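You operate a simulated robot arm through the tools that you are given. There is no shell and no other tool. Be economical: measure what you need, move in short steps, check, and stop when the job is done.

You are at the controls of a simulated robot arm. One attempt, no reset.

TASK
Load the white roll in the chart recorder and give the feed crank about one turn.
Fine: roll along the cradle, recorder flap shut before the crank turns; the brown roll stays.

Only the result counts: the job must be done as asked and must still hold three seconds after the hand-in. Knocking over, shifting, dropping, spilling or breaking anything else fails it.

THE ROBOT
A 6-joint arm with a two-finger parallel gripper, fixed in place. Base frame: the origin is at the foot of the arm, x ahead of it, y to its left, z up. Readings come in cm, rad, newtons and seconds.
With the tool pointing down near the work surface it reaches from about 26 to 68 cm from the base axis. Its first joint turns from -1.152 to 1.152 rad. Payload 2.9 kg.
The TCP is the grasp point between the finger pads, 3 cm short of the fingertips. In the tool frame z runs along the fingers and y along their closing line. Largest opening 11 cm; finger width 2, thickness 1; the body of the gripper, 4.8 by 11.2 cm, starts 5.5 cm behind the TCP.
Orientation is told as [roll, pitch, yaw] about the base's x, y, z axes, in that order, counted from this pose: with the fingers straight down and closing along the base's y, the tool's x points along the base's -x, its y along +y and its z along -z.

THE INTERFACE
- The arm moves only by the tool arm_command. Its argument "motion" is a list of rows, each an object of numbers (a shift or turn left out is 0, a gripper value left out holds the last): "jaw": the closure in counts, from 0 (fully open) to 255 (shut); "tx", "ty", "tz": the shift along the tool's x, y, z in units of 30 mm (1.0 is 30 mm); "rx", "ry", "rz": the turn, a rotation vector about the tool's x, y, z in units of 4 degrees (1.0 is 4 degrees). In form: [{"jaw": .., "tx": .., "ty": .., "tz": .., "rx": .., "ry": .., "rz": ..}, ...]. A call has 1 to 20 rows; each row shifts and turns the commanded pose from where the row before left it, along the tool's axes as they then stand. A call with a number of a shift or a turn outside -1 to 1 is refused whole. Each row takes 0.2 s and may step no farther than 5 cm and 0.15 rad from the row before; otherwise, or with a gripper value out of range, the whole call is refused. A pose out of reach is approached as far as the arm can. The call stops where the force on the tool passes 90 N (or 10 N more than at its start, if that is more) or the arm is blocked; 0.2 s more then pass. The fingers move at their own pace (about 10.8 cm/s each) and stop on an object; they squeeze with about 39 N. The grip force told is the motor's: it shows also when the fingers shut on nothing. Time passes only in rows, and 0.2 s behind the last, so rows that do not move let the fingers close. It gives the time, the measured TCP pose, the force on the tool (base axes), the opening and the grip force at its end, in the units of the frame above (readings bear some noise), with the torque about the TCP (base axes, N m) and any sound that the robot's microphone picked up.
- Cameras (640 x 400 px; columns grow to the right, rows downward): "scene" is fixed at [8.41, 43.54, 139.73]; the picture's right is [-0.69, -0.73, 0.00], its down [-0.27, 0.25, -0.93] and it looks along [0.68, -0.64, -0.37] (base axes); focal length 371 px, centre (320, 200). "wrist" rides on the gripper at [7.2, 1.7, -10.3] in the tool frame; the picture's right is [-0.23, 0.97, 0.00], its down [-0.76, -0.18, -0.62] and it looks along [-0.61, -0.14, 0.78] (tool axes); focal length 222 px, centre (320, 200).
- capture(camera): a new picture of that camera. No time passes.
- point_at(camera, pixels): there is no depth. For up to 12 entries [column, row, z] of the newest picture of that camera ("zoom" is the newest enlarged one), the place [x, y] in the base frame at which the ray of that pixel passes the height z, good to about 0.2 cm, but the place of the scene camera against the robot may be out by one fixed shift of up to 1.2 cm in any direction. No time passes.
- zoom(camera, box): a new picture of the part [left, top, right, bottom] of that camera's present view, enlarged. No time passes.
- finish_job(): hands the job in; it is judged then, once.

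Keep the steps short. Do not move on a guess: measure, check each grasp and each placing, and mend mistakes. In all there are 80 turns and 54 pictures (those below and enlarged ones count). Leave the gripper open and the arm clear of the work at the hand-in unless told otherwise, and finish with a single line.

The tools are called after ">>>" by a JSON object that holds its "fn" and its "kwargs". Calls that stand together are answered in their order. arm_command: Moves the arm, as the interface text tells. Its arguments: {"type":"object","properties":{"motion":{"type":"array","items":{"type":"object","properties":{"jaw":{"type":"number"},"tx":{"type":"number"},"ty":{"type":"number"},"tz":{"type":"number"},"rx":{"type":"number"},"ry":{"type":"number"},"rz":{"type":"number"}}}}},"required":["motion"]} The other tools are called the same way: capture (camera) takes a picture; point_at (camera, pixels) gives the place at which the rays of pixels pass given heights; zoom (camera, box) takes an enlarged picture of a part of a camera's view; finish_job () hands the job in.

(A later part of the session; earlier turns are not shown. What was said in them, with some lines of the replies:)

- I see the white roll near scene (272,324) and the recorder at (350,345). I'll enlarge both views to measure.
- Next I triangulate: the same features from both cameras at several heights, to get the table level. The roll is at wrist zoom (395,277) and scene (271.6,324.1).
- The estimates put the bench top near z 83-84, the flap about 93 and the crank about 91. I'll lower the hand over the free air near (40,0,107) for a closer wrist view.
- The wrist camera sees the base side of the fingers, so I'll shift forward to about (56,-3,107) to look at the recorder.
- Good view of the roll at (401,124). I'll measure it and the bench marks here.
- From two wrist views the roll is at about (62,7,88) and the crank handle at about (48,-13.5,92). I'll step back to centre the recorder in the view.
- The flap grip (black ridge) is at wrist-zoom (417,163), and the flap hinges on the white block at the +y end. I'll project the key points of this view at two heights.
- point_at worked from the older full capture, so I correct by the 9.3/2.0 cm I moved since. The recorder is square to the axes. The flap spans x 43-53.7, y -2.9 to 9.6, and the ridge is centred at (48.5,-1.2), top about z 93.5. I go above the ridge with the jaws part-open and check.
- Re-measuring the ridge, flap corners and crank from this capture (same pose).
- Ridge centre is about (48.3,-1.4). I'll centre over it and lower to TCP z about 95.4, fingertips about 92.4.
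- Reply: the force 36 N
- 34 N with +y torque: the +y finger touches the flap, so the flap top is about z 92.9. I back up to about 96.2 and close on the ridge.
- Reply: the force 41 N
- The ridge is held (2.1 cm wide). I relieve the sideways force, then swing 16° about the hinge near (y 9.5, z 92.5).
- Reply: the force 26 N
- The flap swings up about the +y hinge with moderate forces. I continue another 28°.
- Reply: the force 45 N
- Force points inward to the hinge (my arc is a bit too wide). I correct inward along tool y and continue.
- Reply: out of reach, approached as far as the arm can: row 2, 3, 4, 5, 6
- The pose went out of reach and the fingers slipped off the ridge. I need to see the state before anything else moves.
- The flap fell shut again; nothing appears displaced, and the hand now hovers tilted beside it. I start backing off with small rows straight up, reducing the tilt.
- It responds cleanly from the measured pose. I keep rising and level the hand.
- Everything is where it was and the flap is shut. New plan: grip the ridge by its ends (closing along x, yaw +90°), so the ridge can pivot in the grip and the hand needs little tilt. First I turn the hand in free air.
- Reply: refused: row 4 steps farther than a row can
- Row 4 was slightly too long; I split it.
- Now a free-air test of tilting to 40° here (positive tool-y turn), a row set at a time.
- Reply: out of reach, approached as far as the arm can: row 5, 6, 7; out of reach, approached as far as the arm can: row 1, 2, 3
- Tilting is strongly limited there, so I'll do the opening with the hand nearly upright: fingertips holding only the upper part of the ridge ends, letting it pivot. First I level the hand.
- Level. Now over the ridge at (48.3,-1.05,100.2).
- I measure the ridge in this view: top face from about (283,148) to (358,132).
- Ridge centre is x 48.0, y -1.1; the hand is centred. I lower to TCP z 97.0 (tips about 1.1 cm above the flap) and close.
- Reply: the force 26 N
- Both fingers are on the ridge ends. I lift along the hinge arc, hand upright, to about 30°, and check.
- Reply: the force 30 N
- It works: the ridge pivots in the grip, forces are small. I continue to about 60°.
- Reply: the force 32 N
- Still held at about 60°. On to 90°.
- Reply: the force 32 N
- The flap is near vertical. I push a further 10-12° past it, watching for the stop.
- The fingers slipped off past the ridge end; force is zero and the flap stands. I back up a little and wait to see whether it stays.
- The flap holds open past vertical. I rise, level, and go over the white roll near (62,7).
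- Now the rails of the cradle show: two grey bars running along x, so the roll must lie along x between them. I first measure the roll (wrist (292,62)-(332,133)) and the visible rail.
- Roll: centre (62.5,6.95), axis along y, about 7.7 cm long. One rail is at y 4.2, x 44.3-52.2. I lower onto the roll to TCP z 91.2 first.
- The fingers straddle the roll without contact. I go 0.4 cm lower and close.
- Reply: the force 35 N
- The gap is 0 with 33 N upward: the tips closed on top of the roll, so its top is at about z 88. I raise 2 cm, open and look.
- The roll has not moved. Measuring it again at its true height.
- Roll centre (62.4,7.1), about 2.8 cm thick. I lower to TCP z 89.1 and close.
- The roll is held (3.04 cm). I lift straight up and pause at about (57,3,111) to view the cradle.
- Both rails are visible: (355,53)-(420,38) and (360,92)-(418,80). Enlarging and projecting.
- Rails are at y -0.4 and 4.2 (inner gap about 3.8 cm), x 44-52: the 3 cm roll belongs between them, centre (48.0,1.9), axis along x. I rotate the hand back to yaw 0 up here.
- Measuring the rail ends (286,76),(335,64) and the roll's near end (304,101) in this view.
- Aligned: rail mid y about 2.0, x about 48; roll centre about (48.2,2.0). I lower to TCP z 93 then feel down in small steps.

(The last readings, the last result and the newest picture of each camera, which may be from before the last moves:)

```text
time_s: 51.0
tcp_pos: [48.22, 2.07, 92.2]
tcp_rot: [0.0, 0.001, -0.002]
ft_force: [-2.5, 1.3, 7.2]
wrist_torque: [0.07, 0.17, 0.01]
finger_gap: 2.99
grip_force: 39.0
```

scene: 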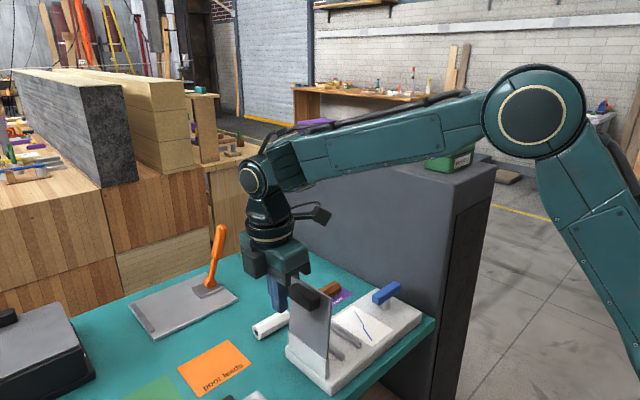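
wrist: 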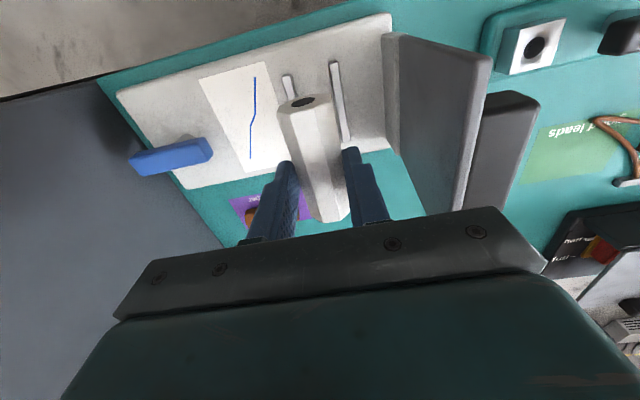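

First contact, 7 N at TCP z 92.2. I look at what is touching.

>>> {"fn": "zoom", "kwargs": {"camera": "wrist", "box": [240, 60, 420, 230]}}

>>> {"fn": "zoom", "kwargs": {"camera": "scene", "box": [300, 300, 400, 370]}}

```text
2.35 times, centred on (330, 145) of wrist
```

zoom: 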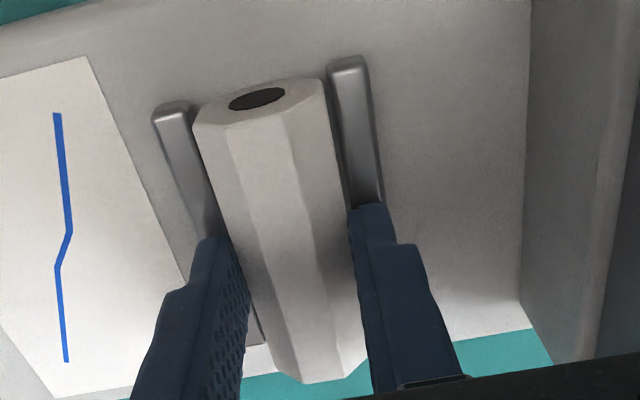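

```text
5.71 times, centred on (350, 335) of scene
```

zoom: 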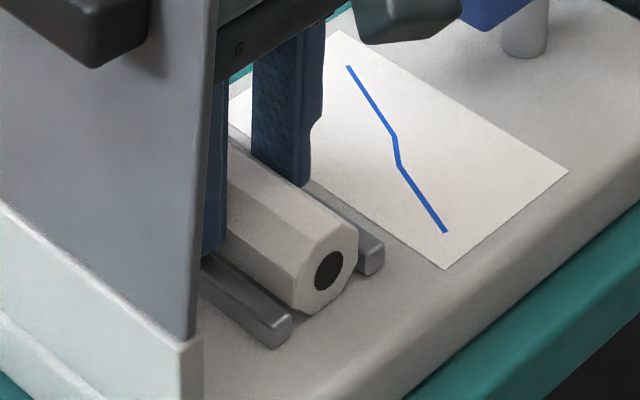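

The roll is down between the rails and touching the base. I open the fingers gently (to about 6 cm).

>>> {"fn": "arm_command", "kwargs": {"motion": [{"jaw": 170}, {"jaw": 120}, {}, {}]}}

>>> {"fn": "arm_command", "kwargs": {"motion": [{"tz": -0.5}, {"tz": -1}, {"tz": -1}, {"tz": -1}, {"tz": -1}, {"tz": -0.8}]}}

>>> {"fn": "capture", "kwargs": {"camera": "wrist"}}

>>> {"fn": "zoom", "kwargs": {"camera": "scene", "box": [270, 270, 430, 390]}}

```text
time_s: 52.0
tcp_pos: [48.27, 2.04, 92.2]
tcp_rot: [0.0, 0.0, -0.002]
ft_force: [-0.6, -0.1, -0.5]
wrist_torque: [0.01, 0.01, 0.03]
finger_gap: 5.83
grip_force: 0.1
```

```text
time_s: 53.4
tcp_pos: [48.26, 1.97, 108.06]
tcp_rot: [0.001, 0.0, -0.001]
ft_force: [0.3, 0.1, -0.1]
wrist_torque: [0.0, -0.03, -0.03]
finger_gap: 5.82
grip_force: 0.0
```

```text
13 pictures are left
```

wrist: 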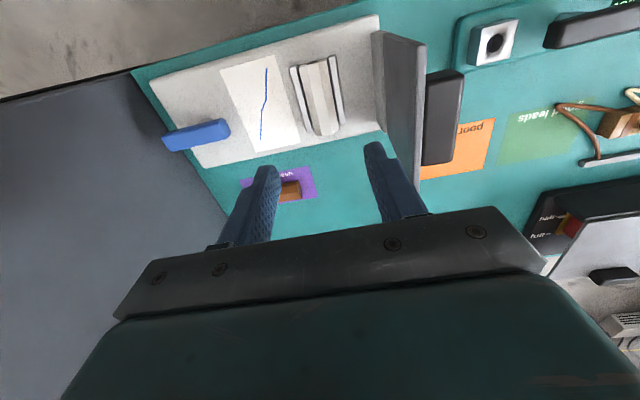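

```text
3.33 times, centred on (350, 330) of scene
```

zoom: 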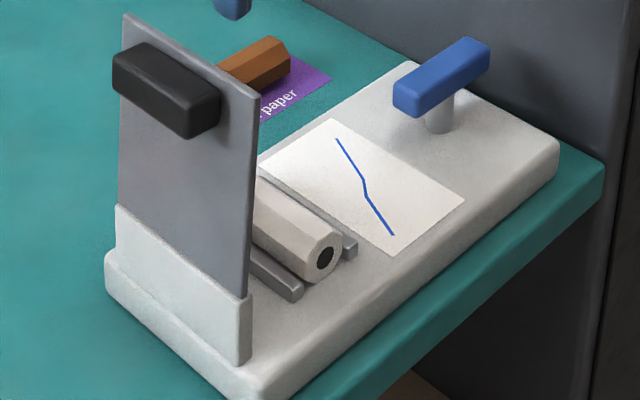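

The roll lies along the cradle between both rails. Next, closing the flap: with fingers shut, I go up, over to the +y side of the flap (y 18), and down to ridge height.

>>> {"fn": "arm_command", "kwargs": {"motion": [{"tz": -1, "jaw": 255}, {"tz": -0.6, "ty": 0.4}, {"ty": 1}, {"ty": 1}, {"ty": 1}, {"ty": 1}, {"ty": 0.95}, {"tz": 1}, {"tz": 1}, {"tz": 0.9}]}}

>>> {"fn": "zoom", "kwargs": {"camera": "scene", "box": [230, 240, 400, 370]}}

```text
time_s: 55.6
tcp_pos: [48.07, 17.92, 104.21]
tcp_rot: [0.001, -0.001, -0.002]
ft_force: [0.1, -0.4, 0.1]
wrist_torque: [0.01, -0.01, -0.01]
finger_gap: 0.0
grip_force: 38.0
```

```text
3.08 times, centred on (315, 305) of scene
```

zoom: 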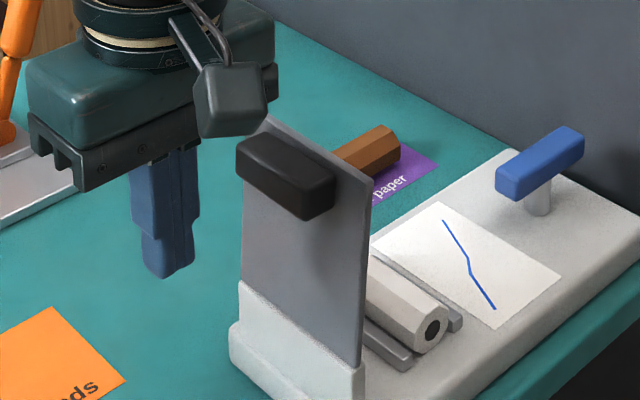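

The shut fingers stand behind the ridge. I push slowly toward -y.

>>> {"fn": "arm_command", "kwargs": {"motion": [{"ty": -0.4}, {"ty": -0.4}, {"ty": -0.3}, {"ty": -0.3}, {"ty": -0.3}, {"ty": -0.3}, {"ty": -0.3}, {"ty": -0.3}]}}

>>> {"fn": "zoom", "kwargs": {"camera": "scene", "box": [250, 240, 420, 370]}}

```text
time_s: 57.4
tcp_pos: [48.21, 10.2, 103.94]
tcp_rot: [0.0, 0.002, -0.001]
ft_force: [-0.2, 0.2, 0.4]
wrist_torque: [0.02, 0.04, 0.02]
finger_gap: 0.02
grip_force: 37.6
```

```text
3.08 times, centred on (335, 305) of scene
```

zoom: 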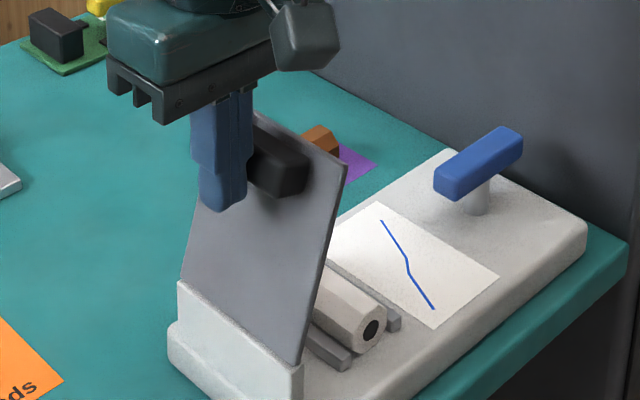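

The flap moves with the fingers and holds by friction. I keep pushing, curving down.

>>> {"fn": "arm_command", "kwargs": {"motion": [{"ty": -0.35}, {"ty": -0.35}, {"ty": -0.35}, {"ty": -0.35}, {"ty": -0.3, "tz": 0.05}, {"ty": -0.3, "tz": 0.15}, {"ty": -0.3, "tz": 0.2}, {"ty": -0.3, "tz": 0.2}, {"ty": -0.25, "tz": 0.25}]}}

>>> {"fn": "zoom", "kwargs": {"camera": "scene", "box": [260, 240, 430, 370]}}

```text
time_s: 59.4
tcp_pos: [47.98, 1.67, 101.55]
tcp_rot: [0.0, 0.0, -0.002]
ft_force: [-1.0, 0.6, 0.0]
wrist_torque: [-0.01, -0.01, 0.0]
finger_gap: 0.0
grip_force: 38.2
```

```text
3.08 times, centred on (345, 305) of scene
```

zoom: 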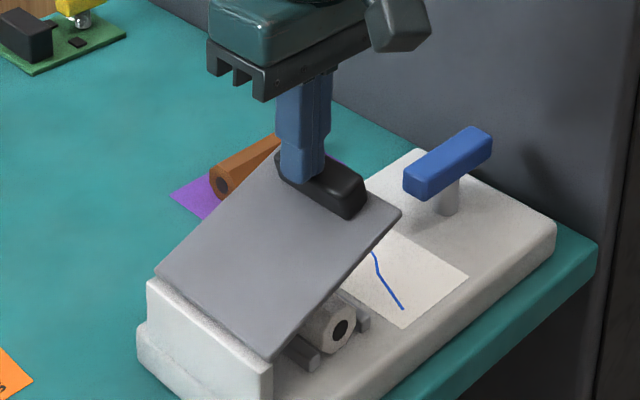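

About 20° left. I press on down toward TCP (y -1, z 98.2).

>>> {"fn": "arm_command", "kwargs": {"motion": [{"ty": -0.2, "tz": 0.2}, {"ty": -0.2, "tz": 0.22}, {"ty": -0.2, "tz": 0.22}, {"ty": -0.18, "tz": 0.24}, {"ty": -0.12, "tz": 0.24}]}}

>>> {"fn": "arm_command", "kwargs": {"motion": [{"tz": 0.1}, {"tz": 0.05}]}}

```text
time_s: 60.6
tcp_pos: [48.25, -0.87, 98.34]
tcp_rot: [0.0, -0.001, -0.001]
ft_force: [-3.7, 3.3, 9.6]
wrist_torque: [0.12, 0.17, -0.04]
finger_gap: 0.01
grip_force: 37.1
```

```text
time_s: 61.2
tcp_pos: [48.13, -1.0, 98.27]
tcp_rot: [0.0, -0.006, -0.003]
ft_force: [-16.0, 1.3, 49.0]
wrist_torque: [0.06, 0.7, 0.4]
finger_gap: 0.01
grip_force: 37.7
```

Firm stop (49 N) with the ridge top at about 95.3, the shut height. I rise clear and check the flap.

>>> {"fn": "arm_command", "kwargs": {"motion": [{"tz": -0.5}, {"tz": -1}, {"tz": -0.9}]}}

>>> {"fn": "zoom", "kwargs": {"camera": "scene", "box": [280, 265, 440, 385]}}

>>> {"fn": "capture", "kwargs": {"camera": "wrist"}}

```text
time_s: 62.0
tcp_pos: [48.02, -1.12, 104.94]
tcp_rot: [0.001, 0.003, -0.002]
ft_force: [-0.5, -0.1, -0.8]
wrist_torque: [0.03, -0.02, -0.02]
finger_gap: 0.0
grip_force: 37.7
```

```text
3.33 times, centred on (360, 325) of scene
```

zoom: 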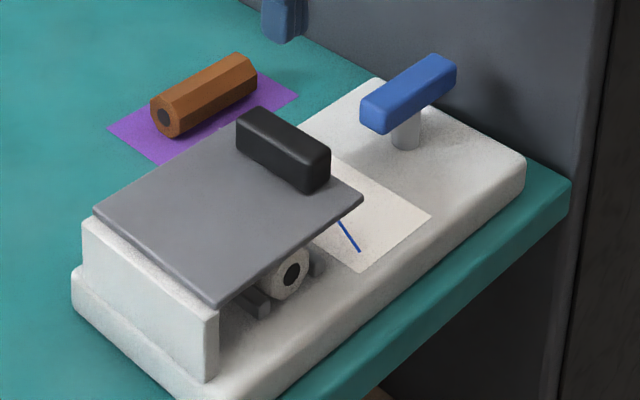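

```text
7 pictures are left
```

wrist: 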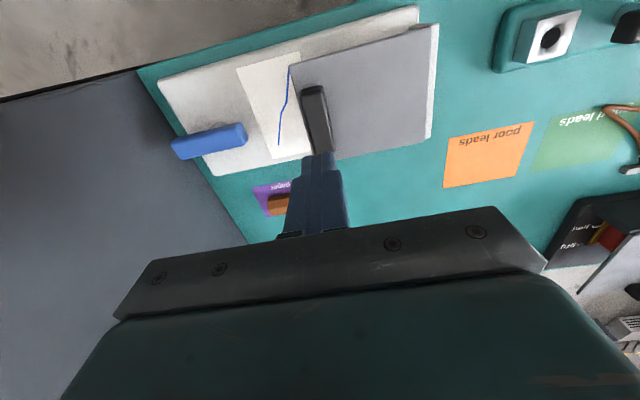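

Flap is shut with the roll beneath. Crank: from wrist and scene rays, bar top z about 92.5, centre about (47.9,-13.2), 7.8 cm long, post in the middle; the tall column is at y about -21. I'll push the bar round with the shut fingers, staying on the +y side of the post. First I turn the hand to yaw -90° (slim across y, camera away from the column).

>>> {"fn": "arm_command", "kwargs": {"motion": [{"rz": 1}, {"rz": 1}, {"rz": 1}, {"rz": 1}, {"rz": 1}, {"rz": 1}, {"rz": 1}, {"rz": 1}, {"rz": 1}, {"rz": 1}, {"rz": 1}, {"rz": 1}, {"rz": 1}, {"rz": 1}, {"rz": 1}, {"rz": 1}, {"rz": 1}, {"rz": 1}, {"rz": 1}, {"rz": 1}]}}

>>> {"fn": "arm_command", "kwargs": {"motion": [{"rz": 1}, {"rz": 1}, {"rz": 0.48}, {"ty": -0.5, "tx": -1}, {"ty": -0.53, "tx": -1}, {"tx": -1.0}, {"tx": -0.13}]}}

```text
time_s: 66.2
tcp_pos: [48.13, -0.93, 105.05]
tcp_rot: [0.001, -0.001, -1.4]
ft_force: [0.2, 0.4, 0.6]
wrist_torque: [0.03, 0.01, 0.03]
finger_gap: 0.0
grip_force: 37.9
```

```text
time_s: 67.8
tcp_pos: [44.86, -10.36, 105.23]
tcp_rot: [0.001, 0.0, -1.57]
ft_force: [-0.3, -0.6, 0.4]
wrist_torque: [-0.02, 0.0, 0.02]
finger_gap: 0.0
grip_force: 37.5
```

In position at (44.9,-10.4). I lower to TCP z 94 beside the bar and look.

>>> {"fn": "arm_command", "kwargs": {"motion": [{"tz": 1}, {"tz": 1}, {"tz": 0.9}, {"tz": 0.5}, {"tz": 0.33}]}}

>>> {"fn": "zoom", "kwargs": {"camera": "scene", "box": [330, 240, 450, 330]}}

```text
time_s: 69.0
tcp_pos: [45.16, -10.33, 93.63]
tcp_rot: [0.001, 0.0, -1.571]
ft_force: [-0.2, 0.4, -0.9]
wrist_torque: [0.01, 0.03, -0.01]
finger_gap: 0.0
grip_force: 37.8
```

```text
4.44 times, centred on (390, 285) of scene
```

zoom: 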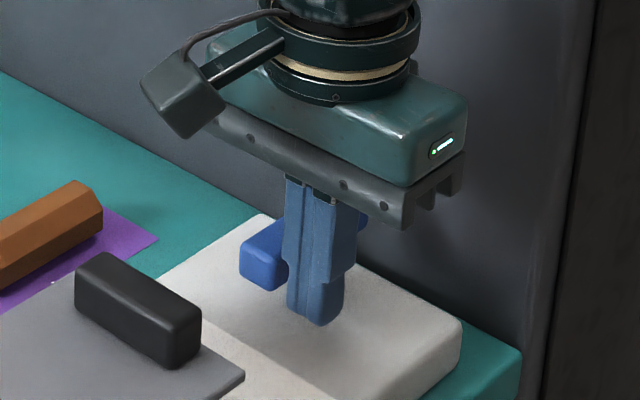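

The shut fingers are beside the bar on its -x side, no contact. I push in an arc, first about 60°.

>>> {"fn": "arm_command", "kwargs": {"motion": [{"ty": 0.18, "tx": -0.057}, {"ty": 0.257, "tx": 0.157}, {"ty": 0.291, "tx": 0.088}, {"ty": 0.303, "tx": 0.009}, {"ty": 0.295, "tx": -0.07}]}}

>>> {"fn": "zoom", "kwargs": {"camera": "scene", "box": [330, 240, 450, 330]}}

```text
time_s: 70.2
tcp_pos: [49.2, -10.06, 93.86]
tcp_rot: [0.0, 0.0, -1.572]
ft_force: [-1.2, 1.9, -1.6]
wrist_torque: [-0.01, 0.01, 0.01]
finger_gap: 0.0
grip_force: 37.9
```

```text
4.44 times, centred on (390, 285) of scene
```

zoom: 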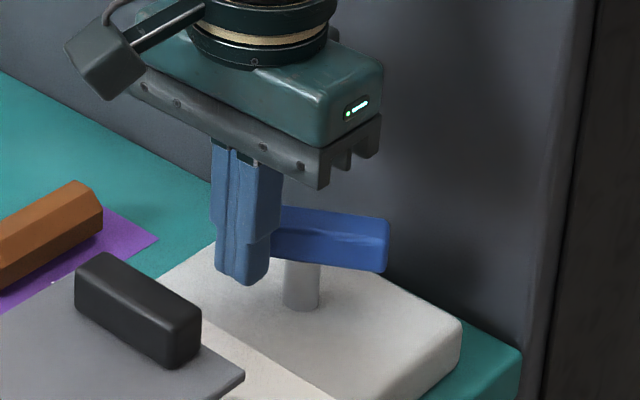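

The bar turns easily (clockwise from above). I finish this sweep to about 120°, then back off and lift.

>>> {"fn": "arm_command", "kwargs": {"motion": [{"ty": 0.267, "tx": -0.144}, {"ty": 0.22, "tx": -0.208}, {"ty": 0.159, "tx": -0.257}, {"ty": 0.087, "tx": -0.29}, {}, {"tx": 0.2}, {"tz": -0.8}, {"tz": -0.9}]}}

```text
time_s: 72.0
tcp_pos: [50.92, -12.22, 98.93]
tcp_rot: [-0.001, 0.001, -1.571]
ft_force: [-1.2, -0.9, -0.5]
wrist_torque: [-0.01, 0.0, -0.03]
finger_gap: 0.0
grip_force: 37.7
```

Next I go round behind the other arm of the bar at (43.8,-14.4) and lower there.

>>> {"fn": "arm_command", "kwargs": {"motion": [{"ty": -0.8, "tx": -0.1}, {"ty": -0.8, "tx": -0.2}, {"ty": -0.77, "tx": -0.44}, {"tz": 0.9}, {"tz": 0.75}]}}

>>> {"fn": "zoom", "kwargs": {"camera": "scene", "box": [330, 240, 450, 330]}}

```text
time_s: 73.2
tcp_pos: [44.09, -14.25, 94.23]
tcp_rot: [0.003, 0.0, -1.572]
ft_force: [0.0, -0.6, -1.1]
wrist_torque: [-0.02, 0.0, 0.01]
finger_gap: 0.0
grip_force: 37.6
```

```text
4.44 times, centred on (390, 285) of scene
```

zoom: 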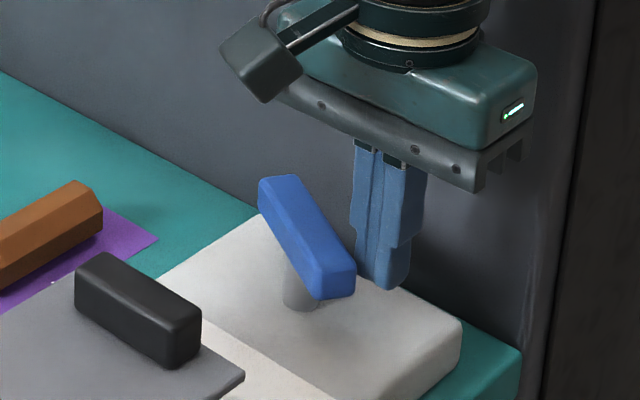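

The bar is at about 120° turned, and the fingers stand behind its other arm. Now the 180° sweep, then back off and lift.

>>> {"fn": "arm_command", "kwargs": {"motion": [{"ty": 0.125, "tx": 0.165}, {"ty": -0.009, "tx": 0.303}, {"ty": 0.07, "tx": 0.295}, {"ty": 0.144, "tx": 0.267}, {"ty": 0.208, "tx": 0.22}, {"ty": 0.257, "tx": 0.157}, {"ty": 0.291, "tx": 0.088}, {"ty": 0.303, "tx": 0.009}, {"ty": 0.295, "tx": -0.07}, {"ty": 0.267, "tx": -0.144}, {"ty": 0.22, "tx": -0.208}, {"ty": 0.159, "tx": -0.257}, {"ty": 0.087, "tx": -0.29}, {}, {"tx": 0.2}, {"tz": -0.8}, {"tz": -0.9}]}}

```text
time_s: 76.8
tcp_pos: [51.38, -12.07, 98.85]
tcp_rot: [-0.002, 0.0, -1.569]
ft_force: [-0.7, 0.9, 0.4]
wrist_torque: [0.01, -0.02, -0.02]
finger_gap: 0.0
grip_force: 37.8
```

That completes about 300°. I go behind the trailing arm again and check.

>>> {"fn": "arm_command", "kwargs": {"motion": [{"ty": -0.8, "tx": -0.1}, {"ty": -0.8, "tx": -0.2}, {"ty": -0.83, "tx": -0.43}, {"tz": 0.9}, {"tz": 0.68}]}}

>>> {"fn": "zoom", "kwargs": {"camera": "scene", "box": [330, 240, 450, 330]}}

```text
time_s: 78.0
tcp_pos: [44.11, -14.17, 93.99]
tcp_rot: [-0.001, 0.001, -1.571]
ft_force: [0.2, 0.5, -0.4]
wrist_torque: [0.02, 0.01, -0.02]
finger_gap: 0.01
grip_force: 38.4
```

```text
4.44 times, centred on (390, 285) of scene
```

zoom: 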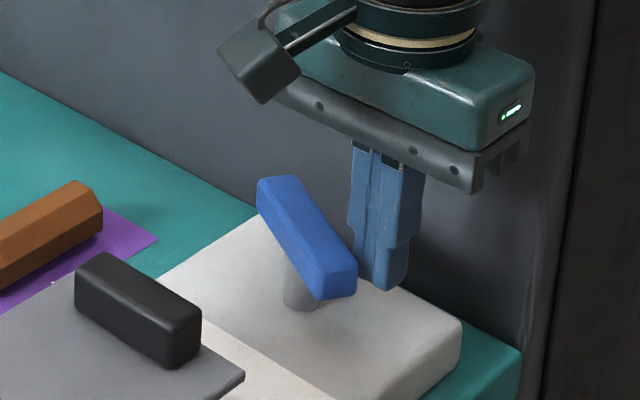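

Same attitude again, as wanted. The last 60° brings the bar back to its start direction; then I back off in -x and rise.

>>> {"fn": "arm_command", "kwargs": {"motion": [{"ty": 0.12, "tx": 0.14}, {"ty": -0.009, "tx": 0.303}, {"ty": 0.07, "tx": 0.295}, {"ty": 0.144, "tx": 0.267}, {"ty": 0.208, "tx": 0.22}, {}, {"ty": -0.25}, {"tz": -1}, {"tz": -1}, {"tz": -1}, {"tz": -1}, {"tz": -1, "jaw": 0}, {"tx": 1}, {"tx": 1}]}}

>>> {"fn": "zoom", "kwargs": {"camera": "scene", "box": [270, 250, 450, 385]}}

```text
time_s: 81.0
tcp_pos: [44.99, -4.67, 109.21]
tcp_rot: [0.001, 0.0, -1.571]
ft_force: [-0.4, 0.2, -0.5]
wrist_torque: [0.01, -0.02, -0.03]
finger_gap: 11.02
grip_force: 0.1
```

```text
2.96 times, centred on (360, 318) of scene
```

zoom: 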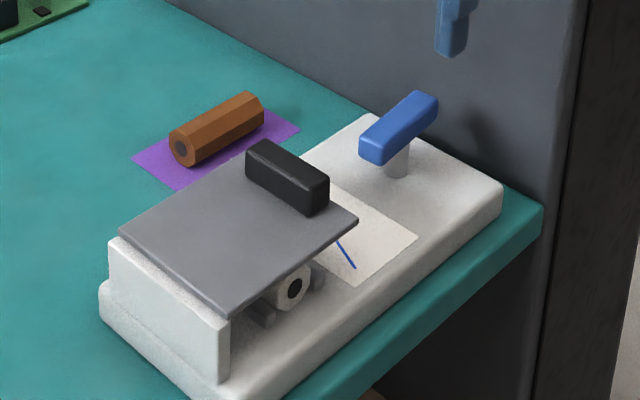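

The crank bar is back within about 10° of its start after one turn. The flap is shut over the roll, the brown roll hasn't moved, and the gripper is open and clear, so I hand in.

>>> {"fn": "finish_job", "kwargs": {}}

```text
The job is handed in.
```

The white roll is in the recorder's cradle under the shut flap, the crank has had about one clockwise turn (roughly 350°), and the brown roll was not moved.
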